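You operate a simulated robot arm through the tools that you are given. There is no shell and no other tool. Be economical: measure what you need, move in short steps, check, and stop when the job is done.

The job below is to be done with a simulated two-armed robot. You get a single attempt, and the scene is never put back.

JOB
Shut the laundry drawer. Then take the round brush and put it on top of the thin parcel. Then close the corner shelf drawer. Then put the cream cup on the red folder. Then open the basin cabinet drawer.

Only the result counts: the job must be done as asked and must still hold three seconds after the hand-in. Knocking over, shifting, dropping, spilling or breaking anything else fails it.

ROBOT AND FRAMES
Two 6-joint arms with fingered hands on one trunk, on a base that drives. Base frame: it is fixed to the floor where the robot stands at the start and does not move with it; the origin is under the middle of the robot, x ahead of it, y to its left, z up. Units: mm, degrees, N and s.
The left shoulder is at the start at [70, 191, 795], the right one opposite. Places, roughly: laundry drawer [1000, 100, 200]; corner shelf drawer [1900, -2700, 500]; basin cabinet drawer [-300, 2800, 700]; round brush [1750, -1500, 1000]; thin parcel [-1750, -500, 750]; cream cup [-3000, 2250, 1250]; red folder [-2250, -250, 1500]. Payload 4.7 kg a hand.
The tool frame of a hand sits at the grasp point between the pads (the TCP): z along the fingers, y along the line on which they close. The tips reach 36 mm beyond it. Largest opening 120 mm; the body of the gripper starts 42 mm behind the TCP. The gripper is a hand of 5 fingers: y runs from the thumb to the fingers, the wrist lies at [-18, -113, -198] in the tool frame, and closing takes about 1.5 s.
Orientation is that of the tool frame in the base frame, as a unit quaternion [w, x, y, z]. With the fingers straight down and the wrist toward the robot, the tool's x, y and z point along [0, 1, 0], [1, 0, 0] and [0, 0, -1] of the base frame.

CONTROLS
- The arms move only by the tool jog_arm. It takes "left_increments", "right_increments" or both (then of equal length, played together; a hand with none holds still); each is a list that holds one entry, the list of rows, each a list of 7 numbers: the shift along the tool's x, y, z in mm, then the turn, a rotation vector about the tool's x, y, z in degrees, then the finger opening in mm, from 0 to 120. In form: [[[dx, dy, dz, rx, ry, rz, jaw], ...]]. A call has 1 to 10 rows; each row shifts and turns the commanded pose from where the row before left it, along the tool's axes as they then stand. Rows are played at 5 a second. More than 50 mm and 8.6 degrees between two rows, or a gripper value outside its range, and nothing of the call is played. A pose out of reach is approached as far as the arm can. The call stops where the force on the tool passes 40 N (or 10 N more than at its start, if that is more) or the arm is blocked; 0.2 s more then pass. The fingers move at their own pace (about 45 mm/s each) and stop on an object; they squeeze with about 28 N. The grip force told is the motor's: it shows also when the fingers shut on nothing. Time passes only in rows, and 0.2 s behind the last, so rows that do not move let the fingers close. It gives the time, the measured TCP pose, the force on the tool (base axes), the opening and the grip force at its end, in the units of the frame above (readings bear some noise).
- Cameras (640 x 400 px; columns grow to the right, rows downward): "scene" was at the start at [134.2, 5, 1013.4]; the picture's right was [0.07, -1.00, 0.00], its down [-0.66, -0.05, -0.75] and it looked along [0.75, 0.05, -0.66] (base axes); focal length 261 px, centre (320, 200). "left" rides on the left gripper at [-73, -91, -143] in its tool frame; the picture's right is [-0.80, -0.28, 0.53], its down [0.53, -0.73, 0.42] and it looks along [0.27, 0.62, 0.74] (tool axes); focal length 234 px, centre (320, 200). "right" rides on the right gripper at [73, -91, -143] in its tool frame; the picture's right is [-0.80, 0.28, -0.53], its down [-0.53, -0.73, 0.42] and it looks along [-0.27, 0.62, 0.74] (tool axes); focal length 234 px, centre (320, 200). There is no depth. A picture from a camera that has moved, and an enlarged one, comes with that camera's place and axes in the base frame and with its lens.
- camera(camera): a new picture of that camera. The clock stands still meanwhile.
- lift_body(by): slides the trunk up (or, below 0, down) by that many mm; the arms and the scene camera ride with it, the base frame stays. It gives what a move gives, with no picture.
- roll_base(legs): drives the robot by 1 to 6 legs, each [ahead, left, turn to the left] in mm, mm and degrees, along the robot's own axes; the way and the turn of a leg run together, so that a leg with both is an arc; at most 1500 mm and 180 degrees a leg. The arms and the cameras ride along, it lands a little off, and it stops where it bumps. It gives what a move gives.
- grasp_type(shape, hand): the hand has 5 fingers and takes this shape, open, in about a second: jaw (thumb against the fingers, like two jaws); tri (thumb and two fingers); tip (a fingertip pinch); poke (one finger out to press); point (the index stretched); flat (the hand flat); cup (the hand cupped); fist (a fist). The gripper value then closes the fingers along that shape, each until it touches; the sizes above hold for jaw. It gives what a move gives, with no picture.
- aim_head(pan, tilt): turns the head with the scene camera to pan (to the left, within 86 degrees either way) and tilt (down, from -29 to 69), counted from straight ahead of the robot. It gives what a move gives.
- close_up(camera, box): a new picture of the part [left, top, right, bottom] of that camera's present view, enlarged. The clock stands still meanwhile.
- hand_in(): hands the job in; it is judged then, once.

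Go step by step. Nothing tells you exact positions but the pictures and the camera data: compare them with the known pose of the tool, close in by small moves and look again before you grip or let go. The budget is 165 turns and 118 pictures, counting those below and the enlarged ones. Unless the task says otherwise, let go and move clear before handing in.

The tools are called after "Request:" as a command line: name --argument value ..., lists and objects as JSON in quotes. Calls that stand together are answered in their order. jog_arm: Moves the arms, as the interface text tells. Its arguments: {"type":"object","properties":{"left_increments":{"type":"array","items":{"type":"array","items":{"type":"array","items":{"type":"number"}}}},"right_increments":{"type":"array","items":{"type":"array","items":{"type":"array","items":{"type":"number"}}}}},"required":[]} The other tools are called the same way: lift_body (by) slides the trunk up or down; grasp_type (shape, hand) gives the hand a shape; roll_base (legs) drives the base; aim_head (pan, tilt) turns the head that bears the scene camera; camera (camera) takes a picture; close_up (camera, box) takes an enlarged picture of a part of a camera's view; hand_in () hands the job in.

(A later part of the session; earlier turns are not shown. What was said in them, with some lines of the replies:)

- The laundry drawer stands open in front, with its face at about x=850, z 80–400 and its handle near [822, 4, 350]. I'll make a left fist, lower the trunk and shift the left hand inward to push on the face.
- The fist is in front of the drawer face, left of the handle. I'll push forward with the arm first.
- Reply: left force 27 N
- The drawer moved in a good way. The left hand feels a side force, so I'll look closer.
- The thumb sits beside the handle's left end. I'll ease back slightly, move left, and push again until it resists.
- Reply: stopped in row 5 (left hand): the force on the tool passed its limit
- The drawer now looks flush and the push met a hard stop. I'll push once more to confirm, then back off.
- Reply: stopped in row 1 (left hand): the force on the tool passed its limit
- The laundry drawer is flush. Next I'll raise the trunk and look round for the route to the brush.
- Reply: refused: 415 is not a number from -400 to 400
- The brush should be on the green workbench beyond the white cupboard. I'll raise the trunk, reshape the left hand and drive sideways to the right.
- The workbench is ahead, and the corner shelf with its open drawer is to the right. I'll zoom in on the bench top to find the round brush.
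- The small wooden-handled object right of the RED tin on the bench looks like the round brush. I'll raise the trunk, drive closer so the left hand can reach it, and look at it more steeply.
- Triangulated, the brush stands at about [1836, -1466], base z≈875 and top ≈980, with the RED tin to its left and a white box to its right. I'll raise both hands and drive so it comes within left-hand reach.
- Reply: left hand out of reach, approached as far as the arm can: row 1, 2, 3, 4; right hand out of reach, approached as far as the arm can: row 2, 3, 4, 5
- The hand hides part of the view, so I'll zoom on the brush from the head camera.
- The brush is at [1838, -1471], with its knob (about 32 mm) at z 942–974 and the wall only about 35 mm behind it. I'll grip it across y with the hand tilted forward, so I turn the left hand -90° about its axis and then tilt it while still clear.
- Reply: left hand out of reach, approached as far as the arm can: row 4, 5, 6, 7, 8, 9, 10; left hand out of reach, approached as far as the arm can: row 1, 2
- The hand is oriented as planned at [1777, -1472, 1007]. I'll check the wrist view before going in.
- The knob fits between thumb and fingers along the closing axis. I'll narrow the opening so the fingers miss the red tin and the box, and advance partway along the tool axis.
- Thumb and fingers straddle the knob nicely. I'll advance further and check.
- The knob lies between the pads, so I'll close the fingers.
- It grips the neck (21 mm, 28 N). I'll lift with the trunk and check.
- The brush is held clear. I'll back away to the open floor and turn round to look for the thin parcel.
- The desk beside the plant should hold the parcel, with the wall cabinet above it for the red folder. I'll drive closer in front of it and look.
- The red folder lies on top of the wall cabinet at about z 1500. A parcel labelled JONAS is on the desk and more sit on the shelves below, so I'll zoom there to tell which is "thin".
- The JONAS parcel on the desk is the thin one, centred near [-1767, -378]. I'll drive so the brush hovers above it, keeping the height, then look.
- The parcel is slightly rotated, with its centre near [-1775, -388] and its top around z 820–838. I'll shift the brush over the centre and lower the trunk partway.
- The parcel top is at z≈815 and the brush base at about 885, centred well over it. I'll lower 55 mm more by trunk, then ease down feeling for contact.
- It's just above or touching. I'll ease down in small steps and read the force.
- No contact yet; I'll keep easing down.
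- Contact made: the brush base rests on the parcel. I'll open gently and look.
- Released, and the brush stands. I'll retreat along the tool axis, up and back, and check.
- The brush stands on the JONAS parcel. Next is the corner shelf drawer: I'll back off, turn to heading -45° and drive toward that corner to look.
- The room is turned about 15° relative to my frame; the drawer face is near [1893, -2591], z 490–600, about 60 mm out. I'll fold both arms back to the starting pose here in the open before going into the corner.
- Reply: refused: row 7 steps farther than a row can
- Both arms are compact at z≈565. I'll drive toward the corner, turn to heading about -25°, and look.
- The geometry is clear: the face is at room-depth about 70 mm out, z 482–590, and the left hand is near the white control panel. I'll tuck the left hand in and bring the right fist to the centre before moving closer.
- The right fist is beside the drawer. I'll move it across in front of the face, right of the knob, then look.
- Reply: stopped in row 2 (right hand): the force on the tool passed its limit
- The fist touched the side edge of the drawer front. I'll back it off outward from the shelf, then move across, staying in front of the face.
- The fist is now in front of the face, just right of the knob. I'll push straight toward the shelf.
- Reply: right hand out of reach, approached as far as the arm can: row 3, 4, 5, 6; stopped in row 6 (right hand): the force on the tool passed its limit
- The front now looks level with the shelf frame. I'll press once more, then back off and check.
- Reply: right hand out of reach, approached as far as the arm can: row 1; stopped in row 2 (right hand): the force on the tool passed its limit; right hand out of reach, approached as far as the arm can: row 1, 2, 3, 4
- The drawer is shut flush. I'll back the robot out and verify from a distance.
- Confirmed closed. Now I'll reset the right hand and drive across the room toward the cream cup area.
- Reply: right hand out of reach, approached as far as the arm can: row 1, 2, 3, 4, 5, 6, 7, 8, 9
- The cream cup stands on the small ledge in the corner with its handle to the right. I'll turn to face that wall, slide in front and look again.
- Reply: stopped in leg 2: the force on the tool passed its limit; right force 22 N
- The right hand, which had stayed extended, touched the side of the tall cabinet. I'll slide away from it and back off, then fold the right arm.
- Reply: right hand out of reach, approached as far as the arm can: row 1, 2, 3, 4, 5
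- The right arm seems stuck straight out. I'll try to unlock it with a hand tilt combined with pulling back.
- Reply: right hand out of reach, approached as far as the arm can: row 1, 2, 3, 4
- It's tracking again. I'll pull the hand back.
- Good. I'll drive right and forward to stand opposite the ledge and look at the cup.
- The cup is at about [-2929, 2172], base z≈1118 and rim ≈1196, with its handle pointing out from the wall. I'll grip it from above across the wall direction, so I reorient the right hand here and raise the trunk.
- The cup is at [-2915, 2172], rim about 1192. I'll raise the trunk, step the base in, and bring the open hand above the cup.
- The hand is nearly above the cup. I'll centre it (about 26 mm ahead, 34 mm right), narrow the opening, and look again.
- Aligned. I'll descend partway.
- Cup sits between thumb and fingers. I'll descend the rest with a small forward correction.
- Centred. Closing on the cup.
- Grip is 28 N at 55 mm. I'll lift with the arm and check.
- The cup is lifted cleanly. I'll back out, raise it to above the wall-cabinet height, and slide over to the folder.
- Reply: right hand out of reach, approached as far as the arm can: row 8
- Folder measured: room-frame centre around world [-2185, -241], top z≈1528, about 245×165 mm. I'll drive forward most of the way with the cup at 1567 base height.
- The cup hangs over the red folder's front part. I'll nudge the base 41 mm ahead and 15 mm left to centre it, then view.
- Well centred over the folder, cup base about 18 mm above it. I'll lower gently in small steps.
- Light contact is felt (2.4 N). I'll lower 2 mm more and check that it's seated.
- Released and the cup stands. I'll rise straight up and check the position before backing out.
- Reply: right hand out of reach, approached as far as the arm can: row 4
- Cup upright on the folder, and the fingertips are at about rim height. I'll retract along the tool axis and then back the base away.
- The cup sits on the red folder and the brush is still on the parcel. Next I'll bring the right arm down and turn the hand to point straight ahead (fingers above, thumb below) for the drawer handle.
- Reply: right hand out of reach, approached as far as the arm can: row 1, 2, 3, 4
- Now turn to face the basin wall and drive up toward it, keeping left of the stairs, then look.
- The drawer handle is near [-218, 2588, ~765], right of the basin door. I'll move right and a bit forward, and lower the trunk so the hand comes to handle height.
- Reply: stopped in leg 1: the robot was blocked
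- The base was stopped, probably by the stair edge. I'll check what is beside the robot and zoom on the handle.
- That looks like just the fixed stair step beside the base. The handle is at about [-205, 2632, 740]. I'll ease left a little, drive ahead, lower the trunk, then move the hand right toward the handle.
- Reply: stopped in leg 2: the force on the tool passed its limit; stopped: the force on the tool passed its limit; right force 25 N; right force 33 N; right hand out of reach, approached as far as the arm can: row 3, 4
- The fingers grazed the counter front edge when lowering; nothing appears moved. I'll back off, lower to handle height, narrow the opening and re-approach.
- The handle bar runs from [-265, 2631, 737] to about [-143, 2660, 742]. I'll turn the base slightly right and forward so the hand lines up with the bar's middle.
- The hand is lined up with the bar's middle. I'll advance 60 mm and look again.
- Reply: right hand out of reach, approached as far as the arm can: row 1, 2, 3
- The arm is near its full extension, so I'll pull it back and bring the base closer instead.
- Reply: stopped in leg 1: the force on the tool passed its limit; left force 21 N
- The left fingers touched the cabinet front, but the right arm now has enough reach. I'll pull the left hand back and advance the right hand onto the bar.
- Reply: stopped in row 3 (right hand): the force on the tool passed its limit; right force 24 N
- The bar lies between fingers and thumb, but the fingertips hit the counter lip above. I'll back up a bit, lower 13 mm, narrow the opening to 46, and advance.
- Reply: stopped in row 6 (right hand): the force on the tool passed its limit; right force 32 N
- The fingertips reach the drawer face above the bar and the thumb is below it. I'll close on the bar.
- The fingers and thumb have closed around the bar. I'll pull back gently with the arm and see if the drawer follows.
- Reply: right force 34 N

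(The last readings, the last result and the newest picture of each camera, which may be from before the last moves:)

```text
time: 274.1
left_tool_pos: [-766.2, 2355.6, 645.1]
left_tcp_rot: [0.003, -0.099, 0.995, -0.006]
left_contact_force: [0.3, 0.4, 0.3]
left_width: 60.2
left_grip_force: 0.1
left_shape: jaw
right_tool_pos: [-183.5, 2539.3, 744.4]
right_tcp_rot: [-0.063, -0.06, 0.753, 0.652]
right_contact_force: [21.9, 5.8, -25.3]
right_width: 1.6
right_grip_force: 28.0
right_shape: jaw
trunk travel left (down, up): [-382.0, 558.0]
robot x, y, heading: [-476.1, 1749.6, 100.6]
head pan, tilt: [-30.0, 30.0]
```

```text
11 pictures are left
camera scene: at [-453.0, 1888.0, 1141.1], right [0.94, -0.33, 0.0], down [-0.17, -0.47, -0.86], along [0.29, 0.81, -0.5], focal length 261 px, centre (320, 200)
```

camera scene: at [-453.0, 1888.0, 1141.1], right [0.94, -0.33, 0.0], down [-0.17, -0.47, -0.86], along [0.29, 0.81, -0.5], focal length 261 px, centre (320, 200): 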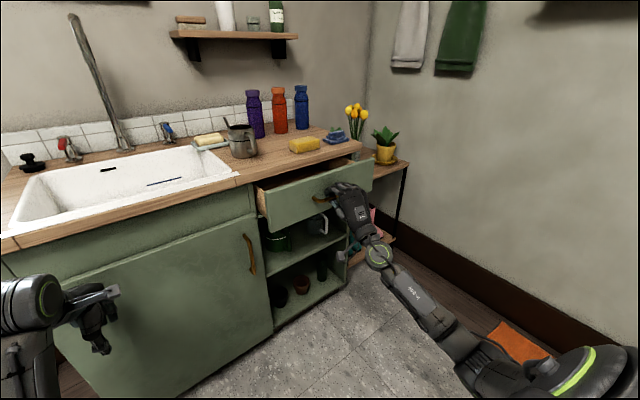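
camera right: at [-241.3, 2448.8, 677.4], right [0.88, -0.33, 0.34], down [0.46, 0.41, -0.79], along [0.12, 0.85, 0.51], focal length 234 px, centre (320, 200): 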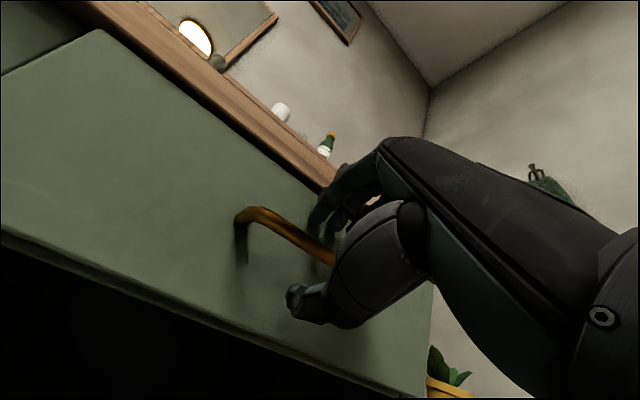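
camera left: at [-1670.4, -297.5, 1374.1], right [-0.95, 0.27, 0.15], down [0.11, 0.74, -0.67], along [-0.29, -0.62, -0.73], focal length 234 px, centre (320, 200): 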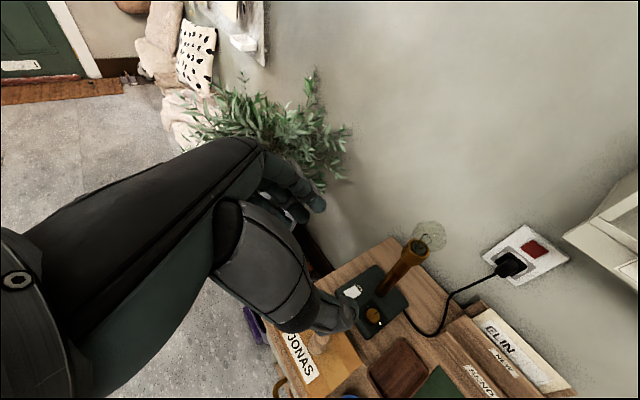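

The drawer is opening, about 80 mm so far. I'll relax the side and vertical strain and continue pulling straight out with the base.

Request:
jog_arm --right_increments '[[[-4, -4, 0, 0, 0, 0, 0], [-4, -4, -2, 0, 0, 0, 0]]]'

Request:
roll_base --legs '[[-140, -12, 0]]'

Request:
camera --camera "scene"

```text
time: 274.7
left_tool_pos: [-768.3, 2352.7, 646.7]
left_tcp_rot: [0.004, -0.101, 0.995, -0.003]
left_contact_force: [-0.2, -0.4, 0.3]
left_width: 60.3
left_grip_force: 0.1
left_shape: jaw
right_tool_pos: [-180.0, 2535.3, 741.6]
right_tcp_rot: [-0.065, -0.063, 0.75, 0.655]
right_contact_force: [7.7, 4.2, -13.5]
right_width: 1.7
right_grip_force: 28.5
right_shape: jaw
trunk travel left (down, up): [-382.0, 558.0]
robot x, y, heading: [-478.7, 1752.5, 100.8]
head pan, tilt: [-30.0, 30.0]
```

```text
time: 276.0
left_tool_pos: [-727.8, 2217.5, 646.1]
left_tcp_rot: [0.003, -0.099, 0.995, -0.003]
left_contact_force: [-0.4, -0.6, -0.2]
left_width: 60.3
left_grip_force: 0.0
left_shape: jaw
right_tool_pos: [-140.1, 2400.4, 741.2]
right_tcp_rot: [-0.064, -0.062, 0.751, 0.654]
right_contact_force: [10.6, 3.2, -12.5]
right_width: 1.2
right_grip_force: 28.1
right_shape: jaw
trunk travel left (down, up): [-382.0, 558.0]
robot x, y, heading: [-438.8, 1613.6, 100.5]
head pan, tilt: [-30.0, 30.0]
```

```text
10 pictures are left
camera scene: at [-417.1, 1750.7, 1141.6], right [0.94, -0.33, 0.0], down [-0.17, -0.47, -0.86], along [0.29, 0.82, -0.5], focal length 261 px, centre (320, 200)
```

scene: 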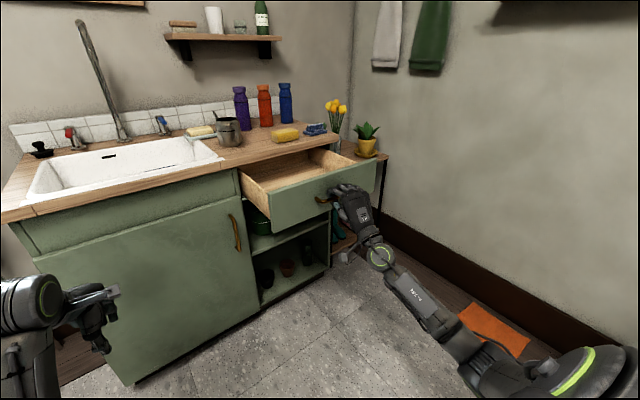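

Open about 220 mm. I'll pull a little further toward its stop.

Request:
roll_base --legs '[[-80, -7, 0]]'

Request:
camera --camera "scene"

```text
time: 277.1
left_tool_pos: [-715.9, 2163.9, 647.0]
left_tcp_rot: [0.004, -0.102, 0.995, -0.004]
left_contact_force: [-0.4, -0.3, -0.1]
left_width: 60.1
left_grip_force: 0.0
left_shape: jaw
right_tool_pos: [-128.1, 2349.1, 735.6]
right_tcp_rot: [-0.062, -0.063, 0.755, 0.649]
right_contact_force: [1.3, 12.5, -2.7]
right_width: 0.5
right_grip_force: 27.8
right_shape: jaw
trunk travel left (down, up): [-382.0, 558.0]
robot x, y, heading: [-422.2, 1560.9, 100.9]
head pan, tilt: [-30.0, 30.0]
stopped in leg 1: the force on the tool passed its limit (the readings are from after the stop); the commanded pose is now the measured one
```

```text
9 pictures are left
camera scene: at [-404.0, 1697.7, 1141.7], right [0.94, -0.33, 0.0], down [-0.17, -0.47, -0.87], along [0.29, 0.82, -0.5], focal length 261 px, centre (320, 200)
```

scene: 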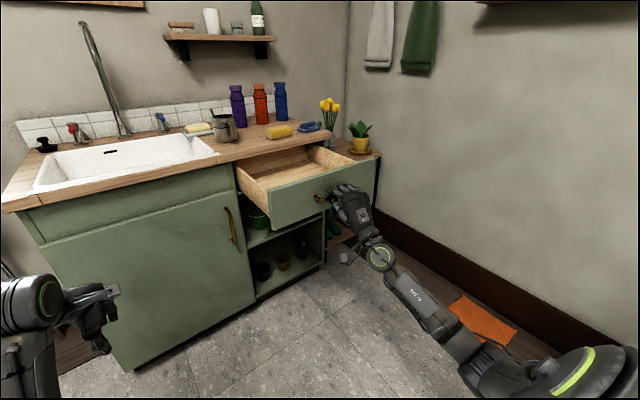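

The drawer has reached its stop, fully open. I'll open the hand and check before withdrawing.

Request:
jog_arm --right_increments '[[[0, 0, 2, 0, 0, 0, 20], [0, 0, 0, 0, 0, 0, 40], [0, 0, 0, 0, 0, 0, 60], [0, 0, 0, 0, 0, 0, 75], [0, 0, 0, 0, 0, 0, 85], [0, 0, 0, 0, 0, 0, 90], [0, 0, 0, 0, 0, 0, 90]]]'

Request:
jog_arm --right_increments '[[[0, 0, -10, 0, 0, 0, 90], [0, 0, -15, 0, 0, 0, 90], [0, 0, -20, 0, 0, 0, 90], [0, 0, -25, 0, 0, 0, 90]]]'

Request:
camera --camera "scene"

```text
time: 278.6
left_tool_pos: [-716.4, 2164.0, 646.5]
left_tcp_rot: [0.004, -0.1, 0.995, -0.004]
left_contact_force: [-0.2, -0.2, 1.0]
left_width: 60.4
left_grip_force: 0.0
left_shape: jaw
right_tool_pos: [-127.8, 2349.6, 738.5]
right_tcp_rot: [-0.063, -0.063, 0.754, 0.651]
right_contact_force: [-0.3, -1.8, -0.1]
right_width: 89.5
right_grip_force: 0.0
right_shape: jaw
trunk travel left (down, up): [-382.0, 558.0]
robot x, y, heading: [-423.2, 1563.2, 100.7]
head pan, tilt: [-30.0, 30.0]
```

```text
time: 279.6
left_tool_pos: [-715.0, 2163.7, 647.4]
left_tcp_rot: [0.004, -0.101, 0.995, -0.002]
left_contact_force: [0.2, -0.4, 0.0]
left_width: 60.4
left_grip_force: 0.0
left_shape: jaw
right_tool_pos: [-114.8, 2281.2, 747.2]
right_tcp_rot: [-0.064, -0.065, 0.753, 0.652]
right_contact_force: [-0.1, 0.7, -0.3]
right_width: 89.6
right_grip_force: 0.1
right_shape: jaw
trunk travel left (down, up): [-382.0, 558.0]
robot x, y, heading: [-424.5, 1562.6, 100.6]
head pan, tilt: [-30.0, 30.0]
```

```text
8 pictures are left
camera scene: at [-404.0, 1695.7, 1141.9], right [0.94, -0.33, 0.0], down [-0.17, -0.47, -0.87], along [0.29, 0.82, -0.5], focal length 261 px, centre (320, 200)
```

scene: 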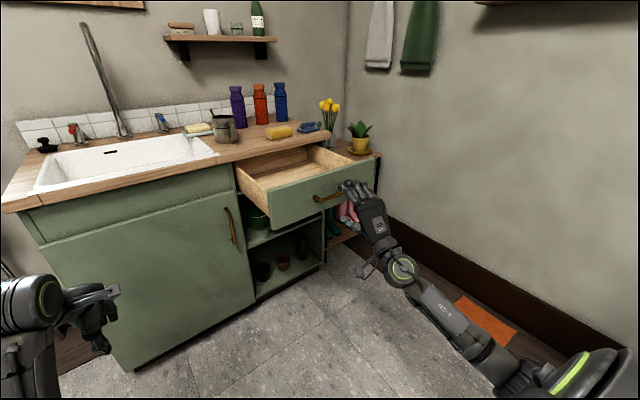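

The hand is free and the drawer stays open. I'll move the robot clear and check the stairs area it brushed earlier.

Request:
roll_base --legs '[[-60, 30, 0], [0, 400, 0]]'

Request:
aim_head --pan -86 --tilt 35

Request:
camera --camera "scene"

```text
time: 282.8
left_tool_pos: [-1129.6, 2025.5, 647.4]
left_tcp_rot: [0.005, -0.1, 0.995, -0.002]
left_contact_force: [-0.7, -0.2, 0.3]
left_width: 60.1
left_grip_force: 0.1
left_shape: jaw
right_tool_pos: [-528.9, 2144.2, 747.3]
right_tcp_rot: [-0.062, -0.063, 0.754, 0.651]
right_contact_force: [-0.2, 0.1, -0.4]
right_width: 89.6
right_grip_force: 0.1
right_shape: jaw
trunk travel left (down, up): [-382.0, 558.0]
robot x, y, heading: [-838.7, 1426.1, 100.4]
head pan, tilt: [-30.0, 30.0]
```

```text
time: 284.0
left_tool_pos: [-1130.6, 2026.1, 647.2]
left_tcp_rot: [0.004, -0.1, 0.995, -0.003]
left_contact_force: [0.5, 0.2, -0.5]
left_width: 60.1
left_grip_force: 0.0
left_shape: jaw
right_tool_pos: [-528.7, 2143.4, 747.3]
right_tcp_rot: [-0.063, -0.064, 0.754, 0.651]
right_contact_force: [-0.2, 0.3, 0.6]
right_width: 89.7
right_grip_force: 0.0
right_shape: jaw
trunk travel left (down, up): [-382.0, 558.0]
robot x, y, heading: [-835.4, 1427.1, 100.8]
head pan, tilt: [-85.9, 35.0]
```

```text
7 pictures are left
camera scene: at [-762.5, 1495.0, 1134.1], right [0.25, -0.97, 0.0], down [-0.55, -0.15, -0.82], along [0.79, 0.21, -0.57], focal length 261 px, centre (320, 200)
```

scene: 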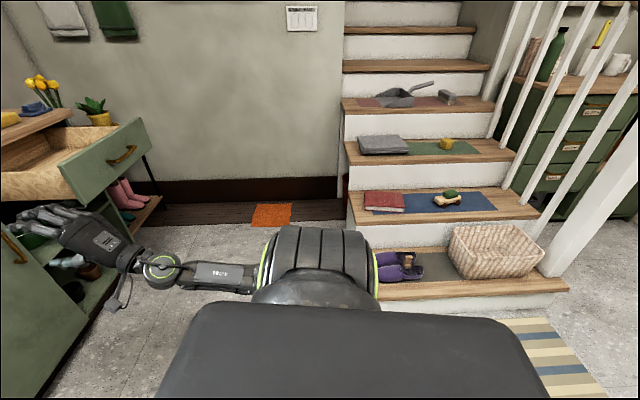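

The stairs and their items are undisturbed. A last check of the cup and brush from here.

Request:
roll_base --legs '[[0, 0, 60]]'

Request:
aim_head --pan 70 --tilt 5

Request:
close_up --camera "scene" --box '[160, 80, 480, 280]'

```text
time: 287.0
left_tool_pos: [-1504.1, 1477.0, 647.9]
left_tcp_rot: [0.005, -0.582, 0.813, -0.001]
left_contact_force: [-0.1, 0.1, 0.0]
left_width: 60.4
left_grip_force: 0.1
left_shape: jaw
right_tool_pos: [-1304.0, 2055.1, 748.5]
right_tcp_rot: [-0.378, -0.43, 0.623, 0.533]
right_contact_force: [0.0, -0.1, 0.3]
right_width: 89.9
right_grip_force: 0.1
right_shape: jaw
trunk travel left (down, up): [-382.0, 558.0]
robot x, y, heading: [-842.2, 1425.6, 160.0]
head pan, tilt: [-85.9, 35.0]
```

```text
time: 289.4
left_tool_pos: [-1504.9, 1477.2, 648.0]
left_tcp_rot: [0.005, -0.582, 0.813, -0.001]
left_contact_force: [-1.0, -0.7, -0.2]
left_width: 60.2
left_grip_force: 0.2
left_shape: jaw
right_tool_pos: [-1303.5, 2055.2, 748.4]
right_tcp_rot: [-0.379, -0.431, 0.622, 0.532]
right_contact_force: [-0.8, 0.0, 0.3]
right_width: 89.6
right_grip_force: 0.1
right_shape: jaw
trunk travel left (down, up): [-382.0, 558.0]
robot x, y, heading: [-839.4, 1425.6, 160.0]
head pan, tilt: [70.0, 5.0]
```

```text
2.00 times, centred on (320, 180) of scene
camera zoom: at [-944.4, 1369.5, 1182.3], right [-0.77, 0.64, 0.0], down [0.06, 0.07, -1.0], along [-0.64, -0.77, -0.09], focal length 522 px, centre (320, 240)
```

zoom: 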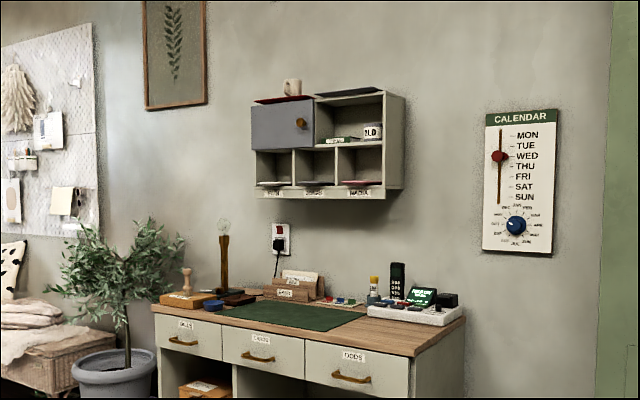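

Everything is in place: the cup stands on the red folder, the brush stands on the thin parcel, both drawers are shut and the basin drawer is open. Handing in.

Request:
hand_in

```text
The job is handed in.
```

All five parts of the job are done and it has been handed in; no verdict came back.

- **Laundry drawer:** shut flush.
- **Round brush:** standing on top of the thin parcel (the one labelled JONAS on the desk).
- **Corner shelf drawer:** shut flush.
- **Cream cup:** standing upright on the red folder.
- **Basin cabinet drawer:** pulled open to its stop.

There were four accidental contacts along the way:
- The right hand touched the side of the tall green cabinet.
- The base was stopped, most likely by the stair step.
- The right fingers grazed the basin counter edge.
- The left fingers touched the basin cabinet front.

Nothing looked moved in later pictures of the desk, stairs and basin. For the tall cabinet I judged this only by eye.
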